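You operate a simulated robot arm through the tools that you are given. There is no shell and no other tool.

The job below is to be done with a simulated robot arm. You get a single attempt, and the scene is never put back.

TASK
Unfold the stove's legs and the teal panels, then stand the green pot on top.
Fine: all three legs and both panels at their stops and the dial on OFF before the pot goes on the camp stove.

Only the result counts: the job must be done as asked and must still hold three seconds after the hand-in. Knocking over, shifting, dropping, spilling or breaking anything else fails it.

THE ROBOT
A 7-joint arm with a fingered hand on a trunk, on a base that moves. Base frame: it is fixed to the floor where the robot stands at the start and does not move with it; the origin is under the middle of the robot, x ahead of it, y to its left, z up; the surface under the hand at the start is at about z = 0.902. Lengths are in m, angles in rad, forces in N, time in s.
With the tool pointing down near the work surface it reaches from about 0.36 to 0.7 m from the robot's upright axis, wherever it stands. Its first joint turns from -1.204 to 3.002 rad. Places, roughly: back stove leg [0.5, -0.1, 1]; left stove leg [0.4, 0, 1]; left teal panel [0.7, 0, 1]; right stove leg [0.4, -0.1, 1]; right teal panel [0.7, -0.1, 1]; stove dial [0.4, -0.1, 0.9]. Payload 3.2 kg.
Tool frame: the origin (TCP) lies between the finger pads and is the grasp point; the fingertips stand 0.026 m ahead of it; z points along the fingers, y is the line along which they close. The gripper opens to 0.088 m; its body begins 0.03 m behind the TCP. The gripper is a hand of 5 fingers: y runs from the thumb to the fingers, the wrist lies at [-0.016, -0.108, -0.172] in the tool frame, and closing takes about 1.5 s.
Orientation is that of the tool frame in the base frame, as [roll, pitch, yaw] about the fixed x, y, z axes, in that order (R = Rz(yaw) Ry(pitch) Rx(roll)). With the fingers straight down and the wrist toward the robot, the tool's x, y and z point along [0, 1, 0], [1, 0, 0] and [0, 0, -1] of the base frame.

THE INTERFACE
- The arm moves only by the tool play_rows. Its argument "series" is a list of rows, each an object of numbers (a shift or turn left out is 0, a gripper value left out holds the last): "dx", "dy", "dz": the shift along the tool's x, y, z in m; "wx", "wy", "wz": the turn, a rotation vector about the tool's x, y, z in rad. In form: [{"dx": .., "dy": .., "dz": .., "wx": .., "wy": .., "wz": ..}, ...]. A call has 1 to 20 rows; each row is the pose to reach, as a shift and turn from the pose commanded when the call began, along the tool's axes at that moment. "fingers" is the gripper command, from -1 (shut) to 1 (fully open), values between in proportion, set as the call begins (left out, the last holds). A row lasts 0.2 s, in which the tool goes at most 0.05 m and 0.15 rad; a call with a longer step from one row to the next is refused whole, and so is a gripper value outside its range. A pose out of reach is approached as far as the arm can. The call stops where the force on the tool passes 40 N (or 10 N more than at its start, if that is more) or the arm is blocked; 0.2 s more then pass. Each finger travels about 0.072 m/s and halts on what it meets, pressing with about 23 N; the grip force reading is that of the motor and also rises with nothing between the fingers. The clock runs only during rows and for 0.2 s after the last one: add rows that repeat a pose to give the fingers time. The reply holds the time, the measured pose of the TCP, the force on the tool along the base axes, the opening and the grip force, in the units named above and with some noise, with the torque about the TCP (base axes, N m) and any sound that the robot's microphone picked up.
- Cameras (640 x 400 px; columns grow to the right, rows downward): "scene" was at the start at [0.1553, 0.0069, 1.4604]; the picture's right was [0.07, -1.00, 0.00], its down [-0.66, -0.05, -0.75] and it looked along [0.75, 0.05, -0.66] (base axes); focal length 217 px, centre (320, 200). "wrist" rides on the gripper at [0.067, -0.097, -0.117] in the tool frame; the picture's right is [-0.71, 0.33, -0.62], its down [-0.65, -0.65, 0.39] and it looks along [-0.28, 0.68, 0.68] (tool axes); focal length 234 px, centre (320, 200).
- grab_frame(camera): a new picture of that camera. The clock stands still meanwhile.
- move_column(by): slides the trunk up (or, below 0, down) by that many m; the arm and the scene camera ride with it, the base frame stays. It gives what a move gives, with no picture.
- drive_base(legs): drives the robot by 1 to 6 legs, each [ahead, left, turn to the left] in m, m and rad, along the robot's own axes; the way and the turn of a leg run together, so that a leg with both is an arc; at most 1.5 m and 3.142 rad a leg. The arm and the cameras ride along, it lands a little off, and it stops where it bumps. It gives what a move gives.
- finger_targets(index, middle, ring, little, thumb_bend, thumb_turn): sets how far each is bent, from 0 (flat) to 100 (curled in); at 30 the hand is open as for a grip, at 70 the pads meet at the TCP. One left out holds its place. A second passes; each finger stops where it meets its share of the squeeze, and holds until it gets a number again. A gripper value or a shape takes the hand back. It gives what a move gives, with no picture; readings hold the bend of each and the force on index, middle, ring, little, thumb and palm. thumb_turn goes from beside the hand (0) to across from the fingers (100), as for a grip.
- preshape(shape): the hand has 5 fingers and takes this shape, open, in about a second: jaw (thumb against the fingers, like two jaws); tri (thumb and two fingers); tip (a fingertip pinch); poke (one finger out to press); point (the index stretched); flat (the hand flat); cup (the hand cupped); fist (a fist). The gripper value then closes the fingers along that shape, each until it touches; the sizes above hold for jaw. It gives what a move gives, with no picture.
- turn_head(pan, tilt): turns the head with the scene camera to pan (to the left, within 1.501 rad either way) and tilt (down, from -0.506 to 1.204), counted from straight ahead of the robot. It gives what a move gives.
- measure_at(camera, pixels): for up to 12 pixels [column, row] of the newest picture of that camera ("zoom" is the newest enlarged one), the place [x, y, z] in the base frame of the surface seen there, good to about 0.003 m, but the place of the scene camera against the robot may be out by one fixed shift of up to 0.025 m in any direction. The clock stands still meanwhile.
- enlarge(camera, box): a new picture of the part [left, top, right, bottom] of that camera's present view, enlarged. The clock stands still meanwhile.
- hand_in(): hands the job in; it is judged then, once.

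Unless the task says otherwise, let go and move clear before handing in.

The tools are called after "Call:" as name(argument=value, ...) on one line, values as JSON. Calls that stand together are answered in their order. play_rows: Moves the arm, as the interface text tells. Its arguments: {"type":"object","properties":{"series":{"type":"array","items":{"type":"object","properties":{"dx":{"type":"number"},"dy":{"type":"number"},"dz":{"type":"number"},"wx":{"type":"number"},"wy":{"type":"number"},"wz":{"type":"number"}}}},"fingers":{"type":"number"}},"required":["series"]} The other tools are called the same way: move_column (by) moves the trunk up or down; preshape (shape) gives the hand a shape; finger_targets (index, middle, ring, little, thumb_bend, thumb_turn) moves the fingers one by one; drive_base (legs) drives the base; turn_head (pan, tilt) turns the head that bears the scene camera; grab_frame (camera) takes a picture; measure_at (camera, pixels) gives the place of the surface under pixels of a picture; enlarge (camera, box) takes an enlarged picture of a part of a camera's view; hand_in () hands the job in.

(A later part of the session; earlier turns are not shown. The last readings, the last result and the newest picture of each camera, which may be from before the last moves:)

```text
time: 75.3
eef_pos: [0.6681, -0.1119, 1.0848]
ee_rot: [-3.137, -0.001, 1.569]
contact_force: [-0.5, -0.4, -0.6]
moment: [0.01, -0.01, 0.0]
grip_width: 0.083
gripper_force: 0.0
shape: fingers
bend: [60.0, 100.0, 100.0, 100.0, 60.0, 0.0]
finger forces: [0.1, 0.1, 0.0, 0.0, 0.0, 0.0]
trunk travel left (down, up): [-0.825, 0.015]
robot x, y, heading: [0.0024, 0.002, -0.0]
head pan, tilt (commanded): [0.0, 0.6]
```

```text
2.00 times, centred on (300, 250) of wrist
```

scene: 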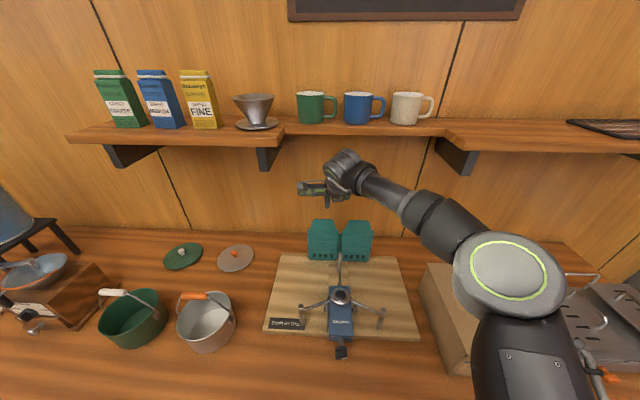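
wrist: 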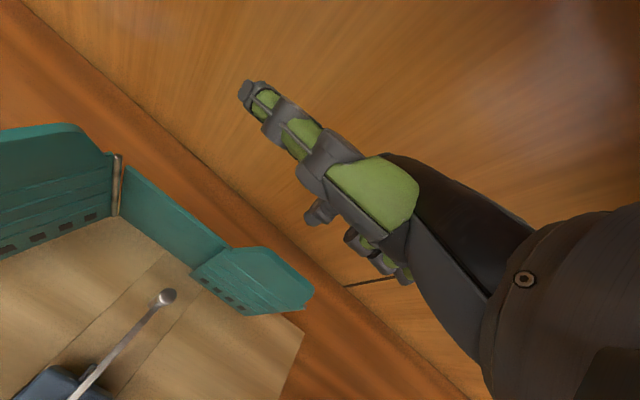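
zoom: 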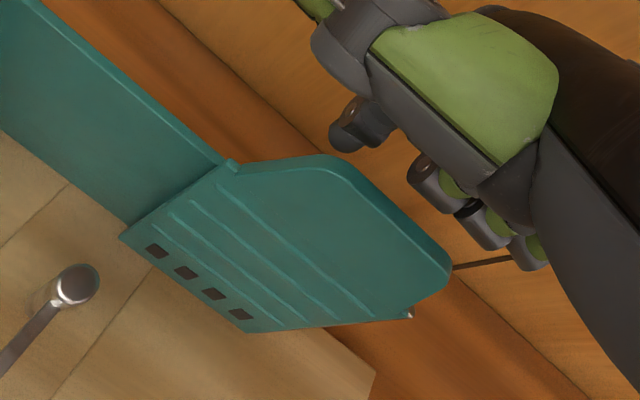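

The finger is behind the right tab (tab top z≈1.092, fingertip ≈1.066). I'll pull it toward the robot in small steps.

Call:
play_rows(series=[{"dy": -0.01}, {"dy": -0.019}, {"dy": -0.025}, {"dy": -0.031, "dx": 0.0005}, {"dy": -0.036, "dx": 0.001}, {"dy": -0.044}, {"dy": -0.0528, "dx": -0.0026}, {"dy": -0.0528, "dx": -0.0026}])

Call:
enlarge(camera="wrist", box=[160, 150, 440, 350])

Call:
enlarge(camera="scene", box=[280, 150, 400, 270])

```text
time: 77.1
eef_pos: [0.6146, -0.1165, 1.0826]
ee_rot: [-3.138, -0.001, 1.57]
contact_force: [0.5, -1.0, 0.3]
moment: [-0.01, 0.02, 0.02]
grip_width: 0.0829
gripper_force: 0.0
shape: fingers
bend: [60.0, 100.0, 100.0, 100.0, 60.0, 0.0]
finger forces: [0.0, 0.0, 0.0, 0.0, 0.1, 0.1]
trunk travel left (down, up): [-0.825, 0.015]
robot x, y, heading: [0.0004, 0.0005, 0.001]
head pan, tilt (commanded): [0.0, 0.6]
```

```text
2.00 times, centred on (300, 250) of wrist
```

zoom: 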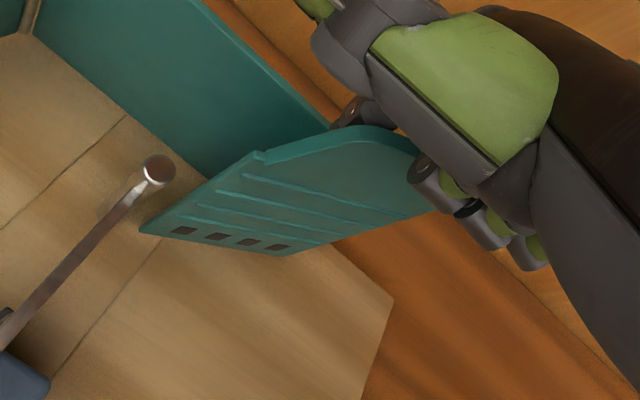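

```text
3.33 times, centred on (340, 210) of scene
```

zoom: 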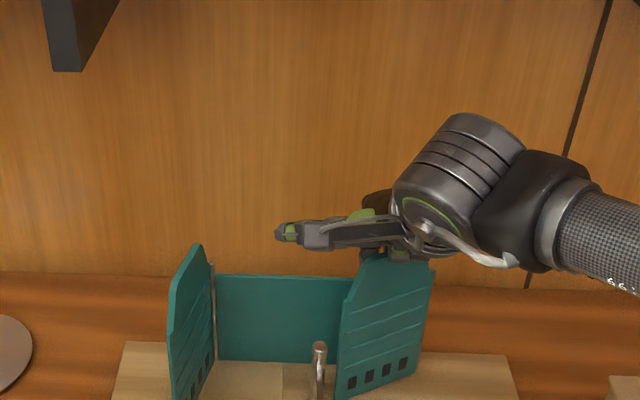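

The right panel is opening smoothly. I'll continue along its arc.

Call:
play_rows(series=[{"dx": -0.0035, "dy": -0.0076}, {"dx": -0.0076, "dy": -0.0152}, {"dx": -0.013, "dy": -0.0217}, {"dx": -0.019, "dy": -0.0278}, {"dx": -0.026, "dy": -0.0328}, {"dx": -0.0332, "dy": -0.0371}, {"dx": -0.0332, "dy": -0.0371}])

Call:
enlarge(camera="wrist", box=[160, 150, 440, 350])

Call:
enlarge(camera="scene", box=[280, 150, 400, 270])

```text
time: 78.7
eef_pos: [0.5791, -0.1489, 1.0845]
ee_rot: [-3.137, 0.001, 1.571]
contact_force: [0.2, -0.1, 0.4]
moment: [0.0, 0.01, -0.01]
grip_width: 0.0829
gripper_force: 0.4
shape: fingers
bend: [60.0, 100.0, 100.0, 100.0, 60.0, 0.0]
finger forces: [0.2, 0.0, 0.0, 0.0, 0.0, 0.1]
trunk travel left (down, up): [-0.825, 0.015]
robot x, y, heading: [-0.0028, 0.0004, -0.001]
head pan, tilt (commanded): [0.0, 0.6]
```

```text
2.00 times, centred on (300, 250) of wrist
```

zoom: 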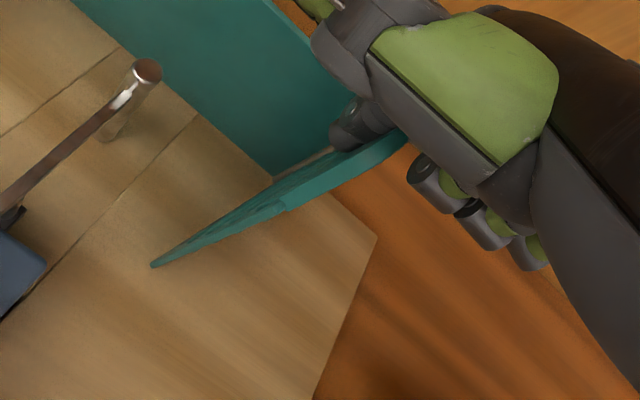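

```text
3.33 times, centred on (340, 210) of scene
```

zoom: 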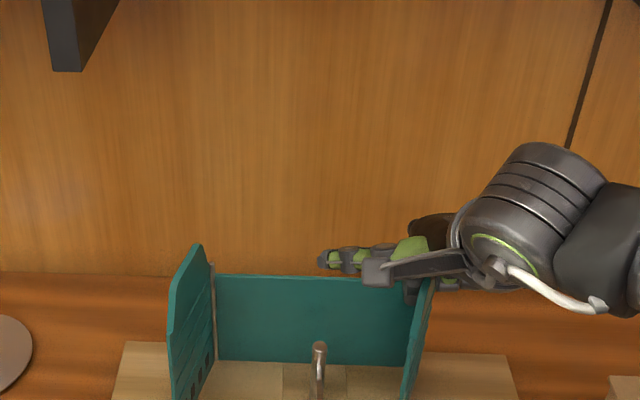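

The right panel is nearly perpendicular. I'll keep pushing outward to about 105° and watch for its stop.

Call:
play_rows(series=[{"dx": -0.008, "dy": -0.003}, {"dx": -0.0162, "dy": -0.0053}, {"dx": -0.0245, "dy": -0.006}, {"dx": -0.031, "dy": -0.0063}, {"dx": -0.031, "dy": -0.0063}])

Call:
play_rows(series=[{"dx": -0.003}, {"dx": -0.005}, {"dx": -0.005}])

Call:
grab_frame(camera="wrist")

Call:
enlarge(camera="wrist", box=[160, 150, 440, 350])

Call:
enlarge(camera="scene", box=[280, 150, 400, 270])

```text
time: 79.9
eef_pos: [0.5712, -0.1806, 1.0843]
ee_rot: [-3.138, -0.001, 1.569]
contact_force: [1.3, 0.1, 2.3]
moment: [-0.01, 0.01, 0.02]
grip_width: 0.083
gripper_force: 1.1
shape: fingers
bend: [59.0, 100.0, 100.0, 100.0, 60.0, 0.0]
finger forces: [0.6, 1.4, 0.1, 0.0, 0.0, 0.1]
trunk travel left (down, up): [-0.825, 0.015]
robot x, y, heading: [-0.0024, -0.0022, -0.002]
head pan, tilt (commanded): [0.0, 0.6]
```

```text
time: 80.7
eef_pos: [0.5722, -0.185, 1.0847]
ee_rot: [-3.141, 0.0, 1.57]
contact_force: [1.8, -1.1, 2.5]
moment: [-0.01, -0.03, -0.02]
grip_width: 0.0828
gripper_force: 2.1
shape: fingers
bend: [60.0, 100.0, 100.0, 100.0, 60.0, 0.0]
finger forces: [0.8, 2.9, 0.0, 0.0, 0.1, 0.0]
trunk travel left (down, up): [-0.825, 0.015]
robot x, y, heading: [-0.0008, 0.0013, -0.005]
head pan, tilt (commanded): [0.0, 0.6]
```

```text
taken
```

wrist: 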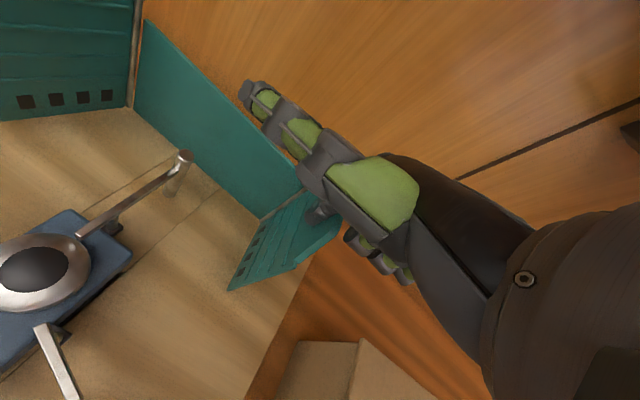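

```text
2.00 times, centred on (300, 250) of wrist
```

zoom: 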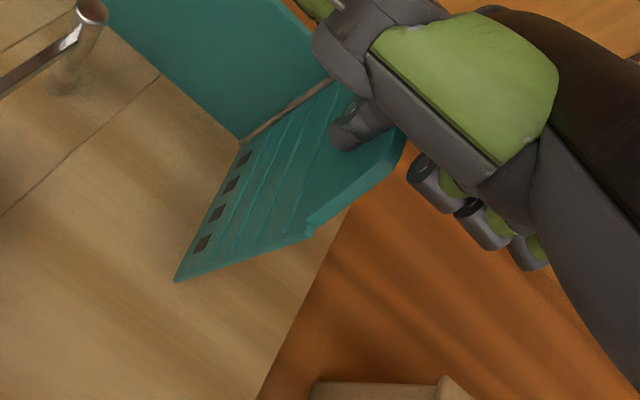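

```text
3.33 times, centred on (340, 210) of scene
```

zoom: 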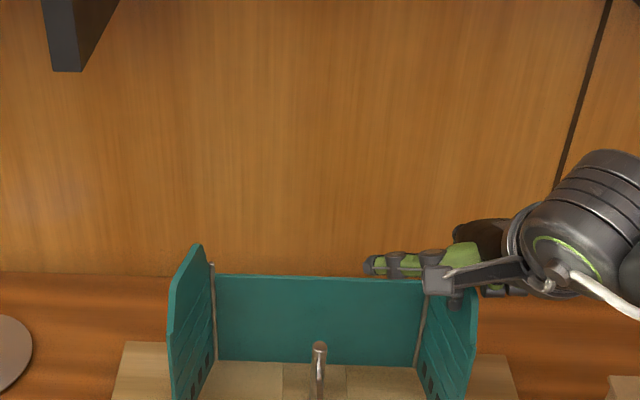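

The right panel is open to roughly 105–110°, but the curled middle finger is brushing the tab's top edge (2.9 N upward). I'll raise 6 mm and push on gently to the stop.

Call:
play_rows(series=[{"dx": 0.003, "dz": -0.003}, {"dx": 0.003, "dz": -0.007}, {"dx": 0.003, "dz": -0.007}])

Call:
play_rows(series=[{"dx": -0.004}, {"dx": -0.008}, {"dx": -0.008}])

Call:
enlarge(camera="wrist", box=[160, 150, 440, 350])

```text
time: 81.5
eef_pos: [0.5717, -0.1833, 1.0911]
ee_rot: [-3.137, 0.0, 1.567]
contact_force: [-0.5, 0.8, 0.4]
moment: [-0.01, 0.04, 0.01]
grip_width: 0.0827
gripper_force: 0.0
shape: fingers
bend: [60.0, 100.0, 100.0, 100.0, 60.0, 0.0]
finger forces: [0.0, 0.0, 0.1, 0.0, 0.0, 0.0]
trunk travel left (down, up): [-0.825, 0.015]
robot x, y, heading: [0.0027, -0.0019, -0.002]
head pan, tilt (commanded): [0.0, 0.6]
```

```text
time: 82.3
eef_pos: [0.5716, -0.1899, 1.0914]
ee_rot: [-3.136, -0.001, 1.569]
contact_force: [-0.7, -0.2, -0.1]
moment: [0.02, 0.02, -0.01]
grip_width: 0.0826
gripper_force: 0.3
shape: fingers
bend: [60.0, 100.0, 100.0, 100.0, 60.0, 0.0]
finger forces: [0.3, 0.1, 0.1, 0.1, 0.0, 0.0]
trunk travel left (down, up): [-0.825, 0.015]
robot x, y, heading: [0.0011, 0.0003, 0.0]
head pan, tilt (commanded): [0.0, 0.6]
```

```text
2.00 times, centred on (300, 250) of wrist
```

zoom: 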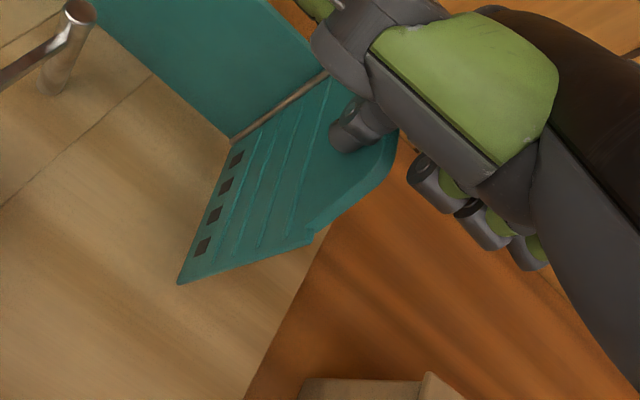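

The rubbing is gone and the finger is touching the tab lightly. I'll push on in 3 mm steps.

Call:
play_rows(series=[{"dx": -0.002}, {"dx": -0.004}, {"dx": -0.004}])

Call:
play_rows(series=[{"dx": -0.002}, {"dx": -0.004}, {"dx": -0.004}])

Call:
enlarge(camera="wrist", box=[160, 150, 440, 350])

```text
time: 83.1
eef_pos: [0.5718, -0.1918, 1.0914]
ee_rot: [-3.137, 0.001, 1.569]
contact_force: [0.9, 5.7, -0.3]
moment: [0.01, -0.02, 0.06]
grip_width: 0.0827
gripper_force: 2.3
shape: fingers
bend: [59.0, 100.0, 100.0, 100.0, 60.0, 0.0]
finger forces: [4.7, 0.0, 0.0, 0.0, 0.0, 0.0]
trunk travel left (down, up): [-0.825, 0.015]
robot x, y, heading: [0.0051, 0.0012, -0.001]
head pan, tilt (commanded): [0.0, 0.6]
```

```text
time: 83.9
eef_pos: [0.5712, -0.1933, 1.0922]
ee_rot: [-3.139, 0.002, 1.571]
contact_force: [-0.2, 10.6, 0.4]
moment: [0.09, -0.04, 0.18]
grip_width: 0.0821
gripper_force: 4.5
shape: fingers
bend: [59.0, 100.0, 100.0, 100.0, 60.0, 0.0]
finger forces: [9.5, 0.0, 0.0, 0.1, 0.1, 0.1]
trunk travel left (down, up): [-0.825, 0.015]
robot x, y, heading: [0.0008, 0.0007, -0.005]
head pan, tilt (commanded): [0.0, 0.6]
```

```text
2.00 times, centred on (300, 250) of wrist
```

zoom: 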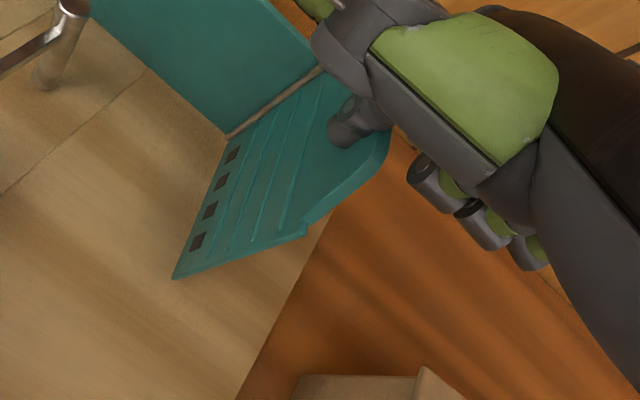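

The right panel is against its stop (10.6 N, matching ~111°). I'll back off, lift clear, and retreat to look at everything.

Call:
play_rows(series=[{"dx": 0.012}, {"dx": 0.025}, {"dx": 0.025, "dz": -0.04}, {"dx": 0.025, "dz": -0.07}, {"dx": 0.025, "dy": -0.04, "dz": -0.08}, {"dx": 0.025, "dy": -0.08, "dz": -0.08}, {"dx": 0.015, "dy": -0.12, "dz": -0.08}, {"dx": 0.0, "dy": -0.16, "dz": -0.08}, {"dx": -0.04, "dy": -0.17, "dz": -0.08}, {"dx": -0.08, "dy": -0.17, "dz": -0.08}, {"dx": -0.08, "dy": -0.17, "dz": -0.08}])

Call:
grab_frame(camera="scene")

Call:
enlarge(camera="scene", box=[260, 210, 430, 360])

Call:
grab_frame(camera="wrist")

```text
time: 86.3
eef_pos: [0.3995, -0.2765, 1.1724]
ee_rot: [-3.138, 0.003, 1.567]
contact_force: [-0.7, 0.5, 0.8]
moment: [-0.05, 0.01, -0.03]
grip_width: 0.0829
gripper_force: 0.1
shape: fingers
bend: [60.0, 100.0, 100.0, 100.0, 60.0, 0.0]
finger forces: [0.0, 0.0, 0.0, 0.1, 0.0, 0.1]
trunk travel left (down, up): [-0.825, 0.015]
robot x, y, heading: [0.0028, 0.0014, 0.005]
head pan, tilt (commanded): [0.0, 0.6]
```

```text
taken
```

scene: 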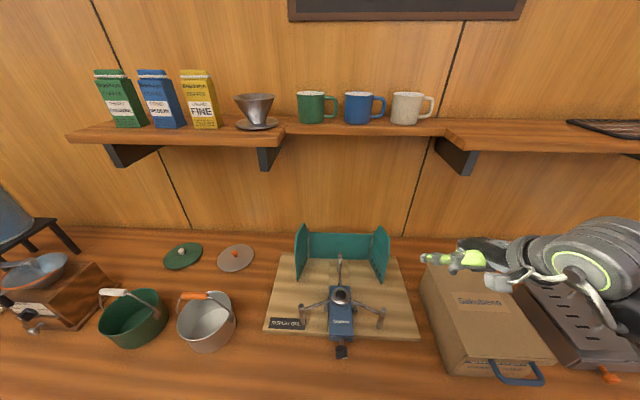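

```text
2.67 times, centred on (345, 285) of scene
```

zoom: 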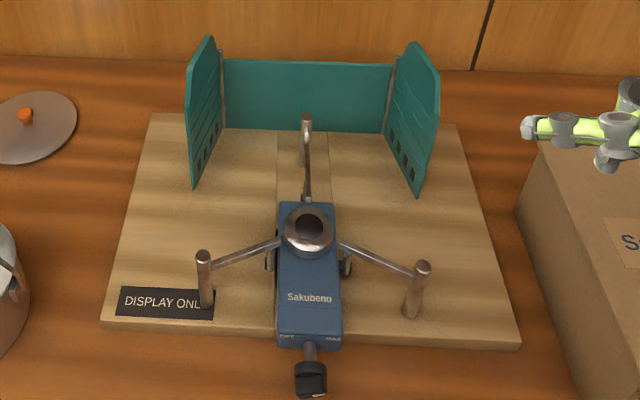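

```text
taken
```

wrist: 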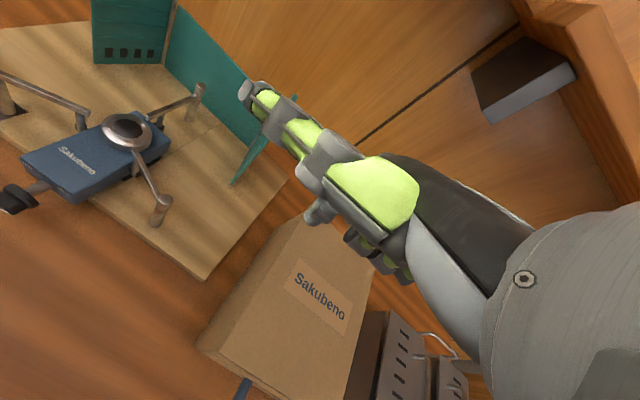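

Both panels are open symmetrically and all three legs are spread; nothing else has moved. Next is the dial: I'll drive the base back and lower the trunk for a close frontal look at it.

Call:
drive_base(legs=[[-0.17, 0, 0]])

Call:
move_column(by=-0.2)

Call:
turn_head(pan=-0.05, tilt=0.6)

Call:
grab_frame(camera="scene")

```text
time: 87.7
eef_pos: [0.2344, -0.2753, 1.171]
ee_rot: [-3.139, 0.001, 1.57]
contact_force: [-1.0, 0.2, 0.6]
moment: [-0.02, 0.03, -0.01]
grip_width: 0.0829
gripper_force: 0.1
shape: fingers
bend: [60.0, 100.0, 100.0, 100.0, 60.0, 0.0]
finger forces: [0.0, 0.0, 0.1, 0.0, 0.1, 0.0]
trunk travel left (down, up): [-0.825, 0.015]
robot x, y, heading: [-0.1635, 0.002, -0.002]
head pan, tilt (commanded): [0.0, 0.6]
```

```text
time: 89.9
eef_pos: [0.2348, -0.2759, 0.9726]
ee_rot: [-3.138, 0.002, 1.569]
contact_force: [0.4, -0.2, -0.6]
moment: [0.05, -0.01, -0.02]
grip_width: 0.0827
gripper_force: 0.2
shape: fingers
bend: [60.0, 100.0, 100.0, 100.0, 60.0, 0.0]
finger forces: [0.0, 0.1, 0.0, 0.0, 0.1, 0.1]
trunk travel left (down, up): [-0.625, 0.215]
robot x, y, heading: [-0.165, 0.0009, 0.001]
head pan, tilt (commanded): [0.0, 0.6]
```

```text
time: 90.5
eef_pos: [0.2328, -0.2761, 0.9714]
ee_rot: [-3.138, 0.001, 1.569]
contact_force: [0.1, 0.3, 0.3]
moment: [0.0, -0.01, -0.02]
grip_width: 0.0832
gripper_force: 0.1
shape: fingers
bend: [60.0, 100.0, 100.0, 100.0, 60.0, 0.0]
finger forces: [0.1, 0.0, 0.0, 0.0, 0.1, 0.1]
trunk travel left (down, up): [-0.625, 0.215]
robot x, y, heading: [-0.1662, -0.0003, -0.001]
head pan, tilt (commanded): [-0.051, 0.6]
```

```text
taken
```

scene: 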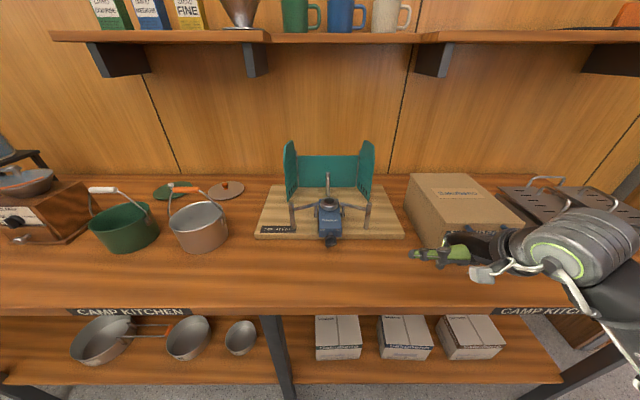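

Now a close look at the dial around (331,240).

Call:
enlarge(camera="scene", box=[312, 224, 350, 250])

Call:
measure_at(camera="zoom", pixels=[[320, 200], [250, 300], [340, 320], [400, 290], [300, 340], [360, 260], [280, 260], [330, 360], [240, 330], [410, 330], [380, 310], [320, 290]])

```text
15.38 times, centred on (331, 237) of scene
```

zoom: 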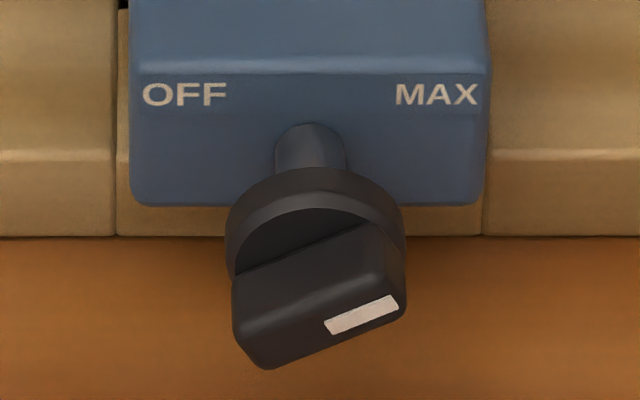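

```text
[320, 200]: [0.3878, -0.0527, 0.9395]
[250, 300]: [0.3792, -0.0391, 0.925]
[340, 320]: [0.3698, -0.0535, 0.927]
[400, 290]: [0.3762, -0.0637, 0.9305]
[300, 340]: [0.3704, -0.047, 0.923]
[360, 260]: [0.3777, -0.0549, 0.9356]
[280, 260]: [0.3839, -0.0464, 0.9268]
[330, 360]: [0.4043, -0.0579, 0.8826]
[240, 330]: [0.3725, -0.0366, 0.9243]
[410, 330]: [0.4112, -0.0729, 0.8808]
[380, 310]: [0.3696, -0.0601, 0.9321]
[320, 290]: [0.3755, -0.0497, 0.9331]
```

The fin runs from about (y -0.037, z 0.920) to the white-marked end at (y -0.065, z 0.935), so it points at MAX (~35°) and must go to ~145° for OFF. I'll use the straight thumb with the hand at yaw 0 (knuckles away from the stove) to push the white end leftward over the top.

Call:
play_rows(series=[{"dz": -0.05}, {"dz": -0.1}, {"dz": -0.13}, {"dz": -0.13}])

Call:
finger_targets(index=100, middle=100, ring=100, little=100, thumb_bend=0, thumb_turn=100)

Call:
play_rows(series=[{"dx": 0.01, "dy": 0.008, "wz": 0.143}, {"dx": 0.02, "dy": 0.016, "wz": 0.286}, {"dx": 0.03, "dy": 0.024, "wz": 0.429}, {"dx": 0.04, "dy": 0.032, "wz": 0.572}, {"dx": 0.05, "dy": 0.04, "wz": 0.715}, {"dx": 0.06, "dy": 0.048, "wz": 0.858}, {"dx": 0.07, "dy": 0.057, "wz": 1.0}, {"dx": 0.08, "dy": 0.066, "wz": 1.143}, {"dx": 0.09, "dy": 0.075, "wz": 1.286}, {"dx": 0.1, "dy": 0.085, "wz": 1.429}, {"dx": 0.11, "dy": 0.095, "wz": 1.57}, {"dx": 0.11, "dy": 0.095, "wz": 1.57}])

Call:
grab_frame(camera="scene")

Call:
grab_frame(camera="wrist")

```text
time: 91.5
eef_pos: [0.2328, -0.2767, 1.1021]
ee_rot: [-3.138, -0.002, 1.569]
contact_force: [-0.9, 1.2, -0.2]
moment: [-0.01, 0.0, 0.0]
grip_width: 0.0827
gripper_force: 0.1
shape: fingers
bend: [60.0, 100.0, 100.0, 100.0, 60.0, 0.0]
finger forces: [0.0, 0.1, 0.1, 0.0, 0.1, 0.0]
trunk travel left (down, up): [-0.625, 0.215]
robot x, y, heading: [-0.1639, 0.0032, -0.001]
head pan, tilt (commanded): [-0.051, 0.6]
```

```text
time: 92.5
eef_pos: [0.2331, -0.2764, 1.1027]
ee_rot: [-3.139, -0.001, 1.569]
contact_force: [-0.4, 0.1, 1.0]
moment: [-0.01, -0.04, -0.01]
grip_width: 0.0593
gripper_force: 0.1
shape: fingers
bend: [100.0, 100.0, 100.0, 100.0, 1.0, 94.0]
finger forces: [0.1, 0.0, 0.0, 0.0, 0.0, 0.0]
trunk travel left (down, up): [-0.625, 0.215]
robot x, y, heading: [-0.163, 0.0039, 0.0]
head pan, tilt (commanded): [-0.051, 0.6]
```

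```text
time: 95.1
eef_pos: [0.3293, -0.1683, 1.1014]
ee_rot: [-3.14, 0.003, -0.004]
contact_force: [-0.6, -0.3, 0.2]
moment: [0.04, 0.0, 0.0]
grip_width: 0.0593
gripper_force: 0.0
shape: fingers
bend: [100.0, 100.0, 100.0, 100.0, 1.0, 94.0]
finger forces: [0.0, 0.0, 0.0, 0.0, 0.0, 0.0]
trunk travel left (down, up): [-0.625, 0.215]
robot x, y, heading: [-0.1672, -0.0019, -0.004]
head pan, tilt (commanded): [-0.051, 0.6]
```

```text
taken
```

scene: 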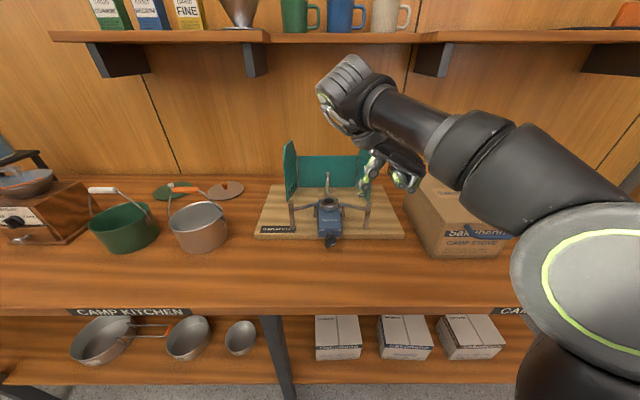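

```text
taken
```

wrist: 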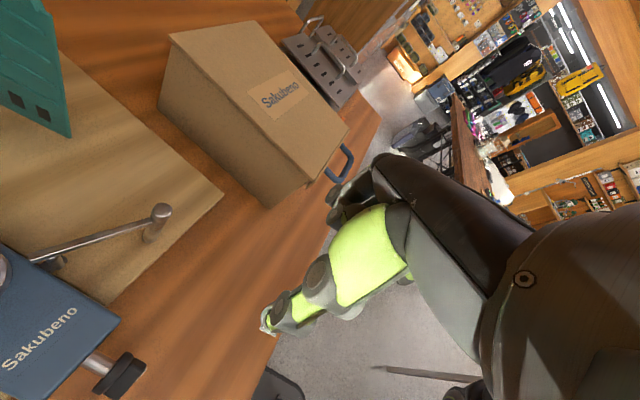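

The hand is at yaw 0 beside the stove. The wrist view shows the dial at (120,375), so I'll enlarge and measure its fin with this more accurate camera.

Call:
enlarge(camera="wrist", box=[80, 340, 176, 400])

Call:
measure_at(camera="zoom", pixels=[[300, 180], [340, 160], [360, 200], [400, 160], [250, 240], [300, 260], [240, 170], [200, 150], [330, 220], [280, 290]])

Call:
measure_at(camera="wrist", pixels=[[265, 322], [263, 330], [275, 305], [268, 335], [290, 330], [285, 300], [330, 190], [335, 215]])

```text
6.67 times, centred on (128, 370) of wrist
```

zoom: 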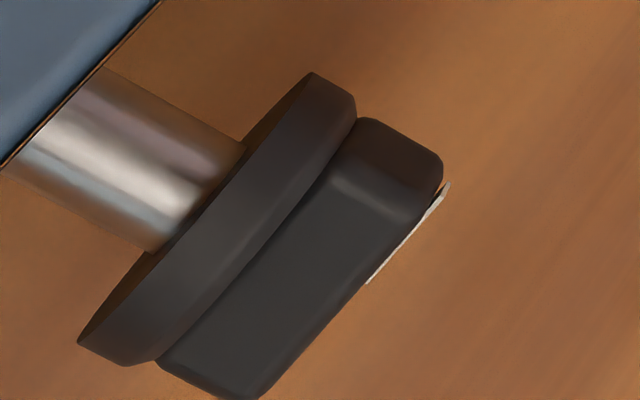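

```text
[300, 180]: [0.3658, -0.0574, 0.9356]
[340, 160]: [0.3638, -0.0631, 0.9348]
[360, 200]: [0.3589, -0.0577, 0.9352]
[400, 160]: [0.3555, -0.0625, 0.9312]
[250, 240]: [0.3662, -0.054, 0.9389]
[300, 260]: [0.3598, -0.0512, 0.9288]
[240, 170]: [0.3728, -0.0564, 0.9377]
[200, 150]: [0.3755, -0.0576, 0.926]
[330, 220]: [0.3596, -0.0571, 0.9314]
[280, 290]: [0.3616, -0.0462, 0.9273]
```

```text
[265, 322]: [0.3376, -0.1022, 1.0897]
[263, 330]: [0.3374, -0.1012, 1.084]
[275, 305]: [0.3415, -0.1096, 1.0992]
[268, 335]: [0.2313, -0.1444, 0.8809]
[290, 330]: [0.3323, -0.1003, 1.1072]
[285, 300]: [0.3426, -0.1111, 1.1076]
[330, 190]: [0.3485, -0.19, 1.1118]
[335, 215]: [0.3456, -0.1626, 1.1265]
```

The fin spans x≈0.353–0.365 in front of the disc, centred near (y -0.0515, z 0.9245), and the thumb's outer face is at TCP y+0.067 with its bottom 19 mm below the TCP. I'll lower the thumb to the right of the fin.

Call:
play_rows(series=[{"dx": 0.0207, "dy": -0.0233, "dz": 0.03}, {"dx": 0.0207, "dy": -0.0233, "dz": 0.07}, {"dx": 0.0207, "dy": -0.0233, "dz": 0.11}, {"dx": 0.0207, "dy": -0.0233, "dz": 0.145}, {"dx": 0.0207, "dy": -0.0233, "dz": 0.163}, {"dx": 0.0207, "dy": -0.0233, "dz": 0.163}])

Call:
enlarge(camera="scene", box=[305, 210, 375, 255])

Call:
grab_frame(camera="wrist")

```text
time: 96.5
eef_pos: [0.3503, -0.1454, 0.9376]
ee_rot: [-3.142, 0.004, -0.001]
contact_force: [-0.4, -0.1, 0.8]
moment: [-0.01, 0.0, -0.04]
grip_width: 0.0592
gripper_force: 0.1
shape: fingers
bend: [100.0, 100.0, 100.0, 100.0, 1.0, 94.0]
finger forces: [0.0, 0.0, 0.0, 0.0, 0.1, 0.0]
trunk travel left (down, up): [-0.625, 0.215]
robot x, y, heading: [-0.1653, 0.0011, -0.002]
head pan, tilt (commanded): [-0.051, 0.6]
```

```text
8.89 times, centred on (340, 232) of scene
```

zoom: 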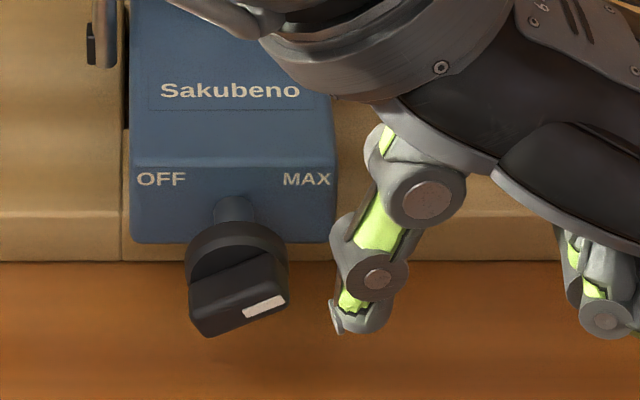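

```text
taken
```

wrist: 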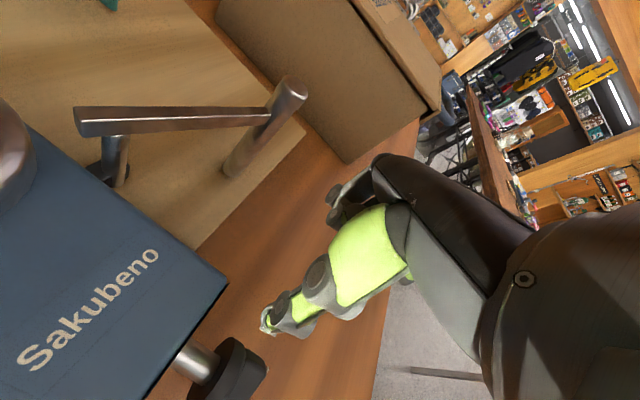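

The thumb tip at (345,325) is just right of the fin's white end at (285,298). I'll measure both in this zoom to set the contact height.

Call:
measure_at(camera="zoom", pixels=[[338, 315], [345, 330], [370, 330], [358, 320], [335, 260], [355, 280], [286, 290], [265, 305], [205, 330], [195, 300], [280, 262], [240, 280]])

```text
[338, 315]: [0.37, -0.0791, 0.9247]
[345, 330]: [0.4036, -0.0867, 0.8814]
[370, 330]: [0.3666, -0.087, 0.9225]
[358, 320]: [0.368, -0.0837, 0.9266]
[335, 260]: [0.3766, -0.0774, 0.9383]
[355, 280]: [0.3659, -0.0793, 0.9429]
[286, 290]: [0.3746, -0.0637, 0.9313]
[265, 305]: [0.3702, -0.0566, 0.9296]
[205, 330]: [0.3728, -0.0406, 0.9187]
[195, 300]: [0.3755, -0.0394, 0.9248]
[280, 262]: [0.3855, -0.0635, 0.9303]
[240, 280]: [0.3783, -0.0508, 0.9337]
```

The thumb's outer face is at y≈-0.079 and about 1 cm right of the fin. I'll push left in small steps and watch the dial.

Call:
play_rows(series=[{"dy": -0.005}, {"dy": -0.01}, {"dy": -0.013}, {"dy": -0.016}, {"dy": -0.016}])

Call:
enlarge(camera="scene", box=[305, 210, 375, 255])

```text
time: 97.7
eef_pos: [0.3483, -0.1291, 0.9385]
ee_rot: [-3.141, 0.003, -0.002]
contact_force: [-0.4, -4.1, 1.6]
moment: [0.04, -0.01, -0.02]
grip_width: 0.0565
gripper_force: 2.3
shape: fingers
bend: [100.0, 100.0, 100.0, 100.0, 0.0, 95.0]
finger forces: [0.1, 0.2, 0.1, 0.1, 4.5, 0.0]
trunk travel left (down, up): [-0.625, 0.215]
robot x, y, heading: [-0.1621, 0.002, 0.0]
head pan, tilt (commanded): [-0.051, 0.6]
```

```text
8.89 times, centred on (340, 232) of scene
```

zoom: 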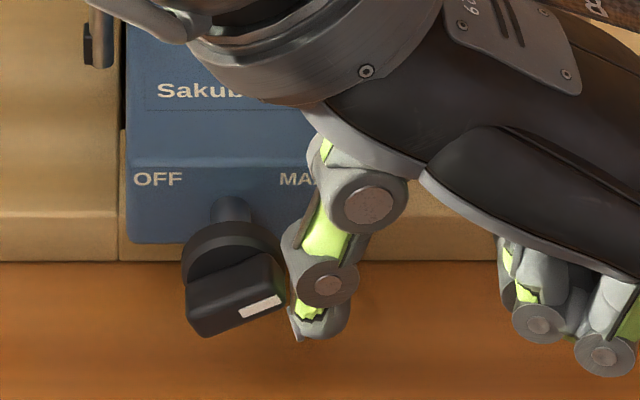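

The thumb pressed with 4 N but the dial didn't turn, since the lever arm is too short there. I'll instead press down from above on the fin's left half, which has a better lever: back off, lift, shift left.

Call:
play_rows(series=[{"dy": 0.012}, {"dy": 0.012, "dz": -0.025}, {"dy": 0.012, "dz": -0.045}, {"dy": -0.01, "dz": -0.045}, {"dy": -0.0306, "dz": -0.045}, {"dy": -0.0306, "dz": -0.045}])

Call:
enlarge(camera="scene", box=[305, 210, 375, 255])

Call:
measure_at(camera="zoom", pixels=[[215, 250], [205, 260], [225, 255], [235, 250], [210, 235], [195, 245], [245, 240], [220, 270]])

```text
time: 99.1
eef_pos: [0.3491, -0.096, 0.9843]
ee_rot: [3.141, 0.005, 0.0]
contact_force: [-0.1, -0.4, 0.1]
moment: [-0.01, 0.03, -0.01]
grip_width: 0.0592
gripper_force: 0.1
shape: fingers
bend: [100.0, 100.0, 100.0, 100.0, 0.0, 94.0]
finger forces: [0.0, 0.0, 0.0, 0.1, 0.1, 0.0]
trunk travel left (down, up): [-0.625, 0.215]
robot x, y, heading: [-0.1614, -0.0036, -0.005]
head pan, tilt (commanded): [-0.051, 0.6]
```

```text
8.89 times, centred on (340, 232) of scene
```

zoom: 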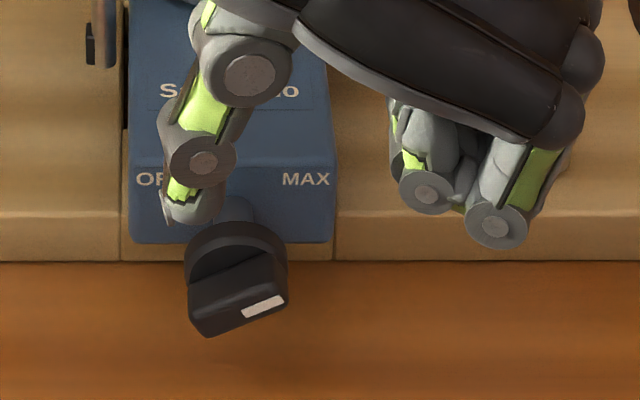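

```text
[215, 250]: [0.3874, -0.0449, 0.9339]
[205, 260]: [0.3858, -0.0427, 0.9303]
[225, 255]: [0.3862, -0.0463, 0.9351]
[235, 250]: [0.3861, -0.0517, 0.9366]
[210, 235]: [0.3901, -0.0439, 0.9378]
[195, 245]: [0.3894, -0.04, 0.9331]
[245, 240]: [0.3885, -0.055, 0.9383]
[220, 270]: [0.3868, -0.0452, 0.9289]
```

The thumb tip is now above and left of the fin, near zoom (188,218). I'll measure the tip, then press down step by step.

Call:
measure_at(camera="zoom", pixels=[[165, 212], [172, 222], [190, 222], [205, 218], [210, 200], [162, 195]])

Call:
play_rows(series=[{"dz": 0.015}, {"dz": 0.03}, {"dz": 0.04}, {"dz": 0.04}])

Call:
enlarge(camera="scene", box=[305, 210, 375, 255])

```text
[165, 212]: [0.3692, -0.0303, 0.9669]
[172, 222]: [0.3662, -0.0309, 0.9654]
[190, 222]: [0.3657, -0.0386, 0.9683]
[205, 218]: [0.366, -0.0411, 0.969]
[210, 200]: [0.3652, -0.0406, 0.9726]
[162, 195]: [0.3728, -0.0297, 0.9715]
```

```text
time: 100.1
eef_pos: [0.3503, -0.0966, 0.9443]
ee_rot: [3.14, 0.003, -0.002]
contact_force: [0.3, 1.0, 0.6]
moment: [0.05, 0.01, -0.02]
grip_width: 0.0595
gripper_force: 0.0
shape: fingers
bend: [100.0, 100.0, 100.0, 100.0, 0.0, 94.0]
finger forces: [0.0, 0.0, 0.0, 0.0, 0.6, 0.1]
trunk travel left (down, up): [-0.625, 0.215]
robot x, y, heading: [-0.1682, -0.0005, -0.001]
head pan, tilt (commanded): [-0.051, 0.6]
```

```text
8.89 times, centred on (340, 232) of scene
```

zoom: 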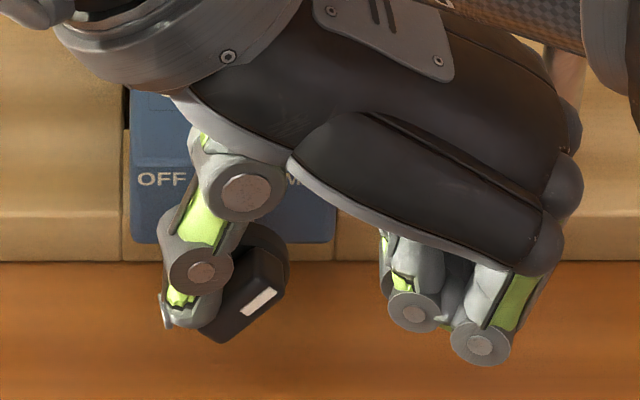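

It's turning: the fin is now visibly steeper and the force is tiny. I'll keep pressing down.

Call:
play_rows(series=[{"dz": 0.005}, {"dz": 0.01}, {"dz": 0.014}, {"dz": 0.014}])

Call:
enlarge(camera="scene", box=[305, 210, 375, 255])

```text
time: 101.1
eef_pos: [0.3514, -0.0942, 0.9297]
ee_rot: [3.14, 0.002, -0.003]
contact_force: [-0.7, 2.9, 4.3]
moment: [0.23, 0.03, 0.03]
grip_width: 0.0601
gripper_force: 1.8
shape: fingers
bend: [100.0, 100.0, 100.0, 100.0, 0.0, 94.0]
finger forces: [0.1, 0.0, 0.1, 0.0, 4.3, 0.0]
trunk travel left (down, up): [-0.625, 0.215]
robot x, y, heading: [-0.1662, 0.0005, 0.002]
head pan, tilt (commanded): [-0.051, 0.6]
```

```text
8.89 times, centred on (340, 232) of scene
```

zoom: 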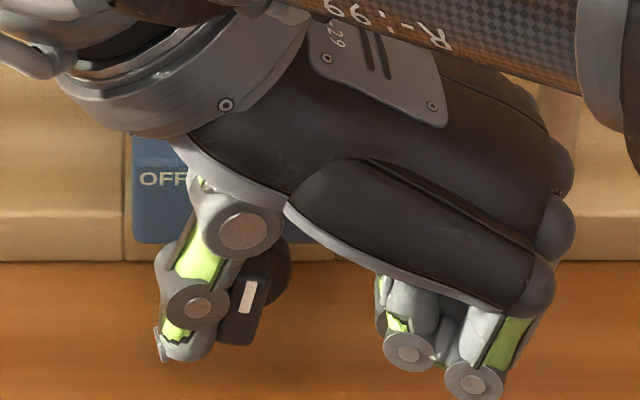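

The fin is nearly vertical now (white mark at (248,297)). Next I'll lift, move to the right side of its upper half, and push left.

Call:
play_rows(series=[{"dz": -0.02}, {"dz": -0.045}, {"dy": 0.02, "dz": -0.045}, {"dy": 0.038, "dz": -0.045}, {"dy": 0.038, "dz": -0.03}, {"dy": 0.038, "dz": -0.017}, {"dy": 0.038, "dz": -0.017}])

Call:
enlarge(camera="scene", box=[305, 210, 375, 255])

Call:
measure_at(camera="zoom", pixels=[[245, 290], [255, 280], [240, 335], [265, 270], [225, 300], [305, 300], [320, 310], [300, 285], [330, 300]])

```text
time: 102.7
eef_pos: [0.3498, -0.135, 0.9468]
ee_rot: [-3.141, 0.003, -0.002]
contact_force: [-0.8, -0.6, 1.1]
moment: [0.04, 0.01, -0.02]
grip_width: 0.0597
gripper_force: 0.0
shape: fingers
bend: [100.0, 100.0, 100.0, 100.0, 0.0, 94.0]
finger forces: [0.1, 0.1, 0.0, 0.0, 0.0, 0.1]
trunk travel left (down, up): [-0.625, 0.215]
robot x, y, heading: [-0.1673, 0.0039, -0.005]
head pan, tilt (commanded): [-0.051, 0.6]
```

```text
8.89 times, centred on (340, 232) of scene
```

zoom: 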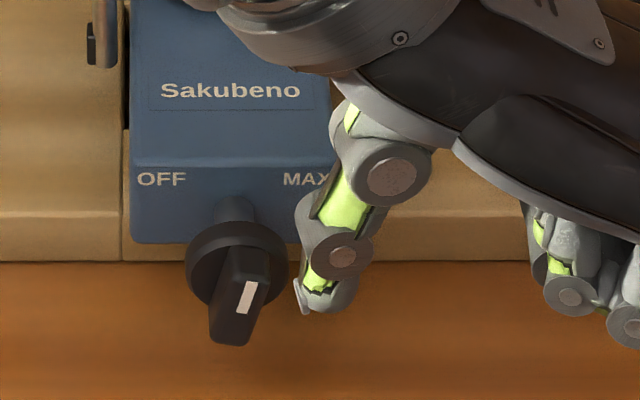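

```text
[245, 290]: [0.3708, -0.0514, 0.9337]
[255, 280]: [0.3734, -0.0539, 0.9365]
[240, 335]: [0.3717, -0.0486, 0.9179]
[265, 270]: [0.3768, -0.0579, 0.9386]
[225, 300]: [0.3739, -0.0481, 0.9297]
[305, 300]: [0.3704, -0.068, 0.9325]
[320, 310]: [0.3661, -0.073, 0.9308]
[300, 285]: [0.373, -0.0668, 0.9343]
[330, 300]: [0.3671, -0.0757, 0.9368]
```

The dial points nearly straight up with the thumb just right of its upper half. I'll push left in small steps.

Call:
play_rows(series=[{"dy": -0.005}, {"dy": -0.009}, {"dy": -0.013}, {"dy": -0.017}, {"dy": -0.017}])

Call:
enlarge(camera="scene", box=[305, 210, 375, 255])

```text
time: 103.9
eef_pos: [0.3503, -0.1181, 0.948]
ee_rot: [-3.141, 0.005, -0.002]
contact_force: [-0.4, -4.0, 1.5]
moment: [0.09, -0.03, -0.04]
grip_width: 0.0564
gripper_force: 2.0
shape: fingers
bend: [100.0, 100.0, 100.0, 100.0, 0.0, 95.0]
finger forces: [0.0, 0.1, 0.0, 0.0, 4.3, 0.0]
trunk travel left (down, up): [-0.625, 0.215]
robot x, y, heading: [-0.1656, -0.0013, -0.002]
head pan, tilt (commanded): [-0.051, 0.6]
```

```text
8.89 times, centred on (340, 232) of scene
```

zoom: 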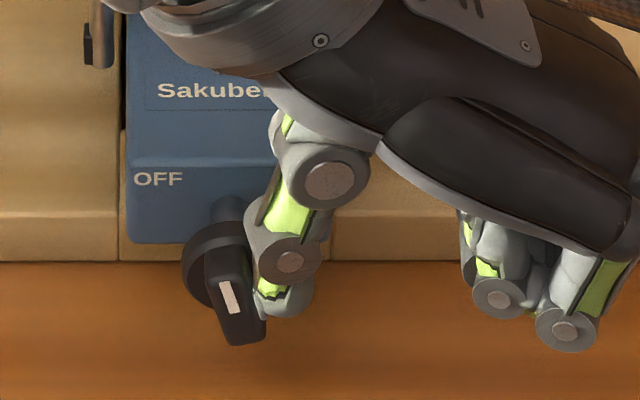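

The dial has passed vertical, with the white mark leaning left at (230,297). I'll raise the thumb a few millimetres and push further left on the upper end.

Call:
play_rows(series=[{"dy": 0.004, "dz": -0.004}, {"dy": 0.004, "dz": -0.007}, {"dy": -0.002, "dz": -0.007}, {"dy": -0.006, "dz": -0.007}, {"dy": -0.01, "dz": -0.007}, {"dy": -0.01, "dz": -0.007}])

Call:
enlarge(camera="scene", box=[305, 210, 375, 255])

```text
time: 105.3
eef_pos: [0.3481, -0.1088, 0.9534]
ee_rot: [-3.142, 0.002, -0.003]
contact_force: [0.7, -2.3, 3.3]
moment: [0.17, -0.02, 0.0]
grip_width: 0.0579
gripper_force: 2.1
shape: fingers
bend: [100.0, 100.0, 100.0, 100.0, 0.0, 95.0]
finger forces: [0.0, 0.0, 0.1, 0.0, 3.9, 0.0]
trunk travel left (down, up): [-0.625, 0.215]
robot x, y, heading: [-0.1674, 0.0038, -0.009]
head pan, tilt (commanded): [-0.051, 0.6]
```

```text
8.89 times, centred on (340, 232) of scene
```

zoom: 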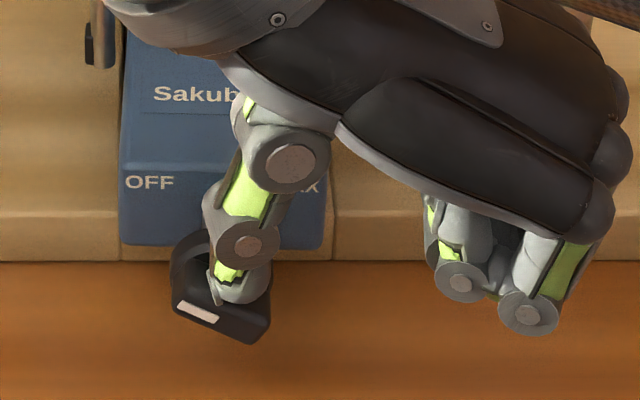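

The white mark now points left, at (197,312), roughly mirroring the start angle. I'll press down a bit further left on the fin to make sure it's at the OFF stop.

Call:
play_rows(series=[{"dz": -0.006}, {"dy": -0.005, "dz": -0.006}, {"dy": -0.005, "dz": -0.002}, {"dy": -0.005, "dz": 0.002}, {"dy": -0.005, "dz": 0.005}, {"dy": -0.005, "dz": 0.005}])

Call:
enlarge(camera="scene", box=[305, 210, 375, 255])

```text
time: 106.7
eef_pos: [0.348, -0.1015, 0.9482]
ee_rot: [3.139, 0.006, 0.001]
contact_force: [-1.0, -0.5, 1.0]
moment: [0.09, 0.0, 0.04]
grip_width: 0.0594
gripper_force: 0.6
shape: fingers
bend: [100.0, 100.0, 100.0, 100.0, 0.0, 95.0]
finger forces: [0.0, 0.1, 0.1, 0.1, 1.6, 0.0]
trunk travel left (down, up): [-0.625, 0.215]
robot x, y, heading: [-0.1624, -0.0014, -0.0]
head pan, tilt (commanded): [-0.051, 0.6]
```

```text
8.89 times, centred on (340, 232) of scene
```

zoom: 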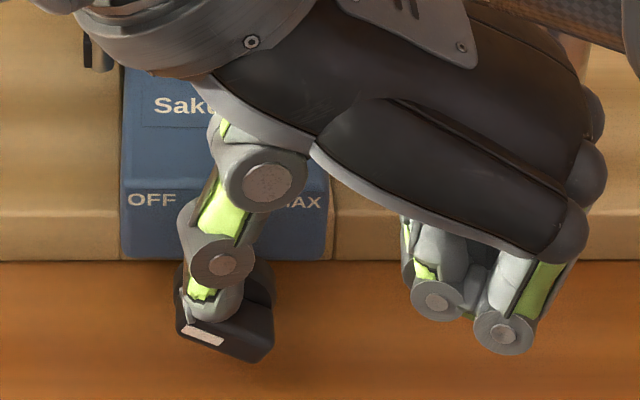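

The "OFF" label dropped from row 180 to 200 while the board edge stayed put, so pressing on the overhanging dial is tipping the stove forward. I'll release very slowly so it settles back.

Call:
play_rows(series=[{"dz": -0.001}, {"dz": -0.002}, {"dz": -0.003}, {"dz": -0.004}, {"dz": -0.005}, {"dz": -0.006}, {"dz": -0.007}, {"dz": -0.008}, {"dz": -0.009}, {"dz": -0.01}, {"dz": -0.011}, {"dz": -0.012}, {"dz": -0.014}, {"dz": -0.016}, {"dz": -0.018}, {"dz": -0.02}])

Call:
enlarge(camera="scene", box=[305, 210, 375, 255])

```text
time: 110.1
eef_pos: [0.3488, -0.1027, 0.967]
ee_rot: [3.141, 0.003, -0.002]
contact_force: [0.1, -0.1, 0.3]
moment: [0.02, -0.01, 0.02]
grip_width: 0.0594
gripper_force: 0.1
shape: fingers
bend: [100.0, 100.0, 100.0, 100.0, 0.0, 94.0]
finger forces: [0.0, 0.1, 0.0, 0.0, 0.1, 0.1]
trunk travel left (down, up): [-0.625, 0.215]
robot x, y, heading: [-0.1691, 0.0007, -0.003]
head pan, tilt (commanded): [-0.051, 0.6]
```

```text
8.89 times, centred on (340, 232) of scene
```

zoom: 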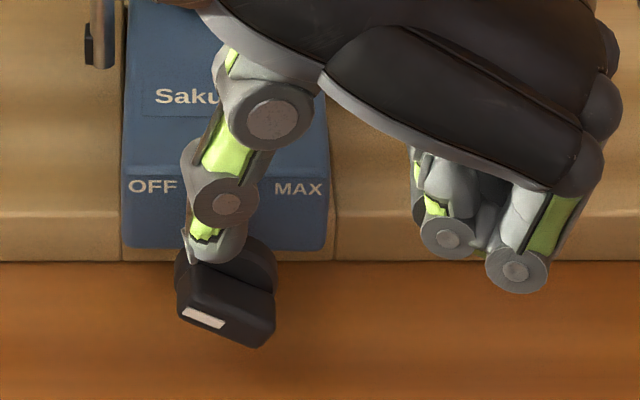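

The stove settled back and the white mark stays on the left. I'll lift the hand away and compare with the earlier close-up.

Call:
play_rows(series=[{"dz": -0.04}, {"dz": -0.08}, {"dz": -0.12}, {"dz": -0.12, "dy": 0.045}, {"dz": -0.12, "dy": 0.09}, {"dz": -0.12, "dy": 0.12}, {"dz": -0.12, "dy": 0.12}])

Call:
grab_frame(camera="scene")

Call:
enlarge(camera="scene", box=[312, 224, 350, 250])

Call:
measure_at(camera="zoom", pixels=[[320, 200], [250, 300], [340, 320], [400, 290], [300, 340], [360, 280], [280, 280], [185, 95], [435, 95], [310, 150]])

Call:
enlarge(camera="scene", box=[270, 130, 400, 255])

```text
time: 111.7
eef_pos: [0.3507, -0.2219, 1.0912]
ee_rot: [3.141, 0.003, 0.0]
contact_force: [0.0, -0.6, 0.1]
moment: [0.0, 0.01, 0.01]
grip_width: 0.0595
gripper_force: 0.1
shape: fingers
bend: [100.0, 100.0, 100.0, 100.0, 0.0, 94.0]
finger forces: [0.0, 0.1, 0.0, 0.0, 0.0, 0.0]
trunk travel left (down, up): [-0.625, 0.215]
robot x, y, heading: [-0.1619, -0.0008, -0.004]
head pan, tilt (commanded): [-0.051, 0.6]
```

```text
taken
```

scene: 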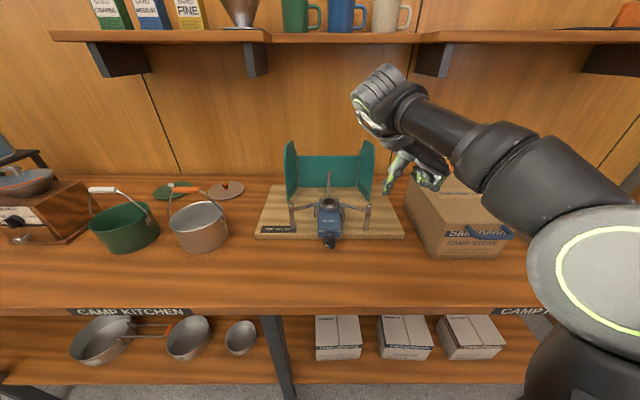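

```text
15.38 times, centred on (331, 237) of scene
```

zoom: 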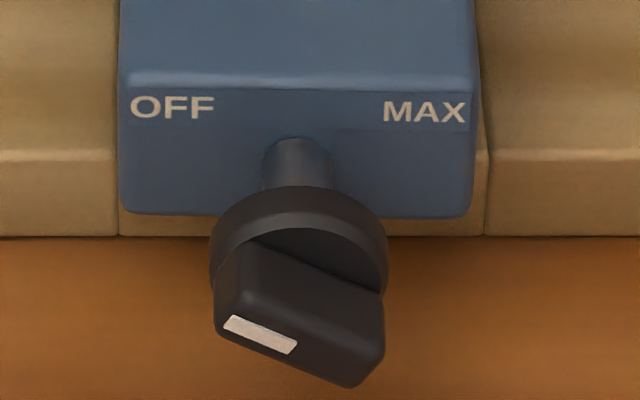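

```text
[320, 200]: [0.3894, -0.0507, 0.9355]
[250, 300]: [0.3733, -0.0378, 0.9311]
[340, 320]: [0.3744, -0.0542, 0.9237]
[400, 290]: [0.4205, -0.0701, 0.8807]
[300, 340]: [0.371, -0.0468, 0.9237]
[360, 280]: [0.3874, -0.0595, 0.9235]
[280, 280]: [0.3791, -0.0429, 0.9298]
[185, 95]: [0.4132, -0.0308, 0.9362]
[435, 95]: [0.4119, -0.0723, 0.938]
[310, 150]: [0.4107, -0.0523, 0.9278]
```

```text
3.20 times, centred on (335, 192) of scene
```

zoom: 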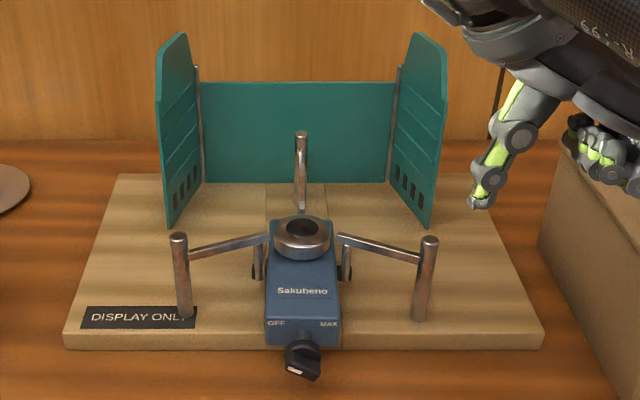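

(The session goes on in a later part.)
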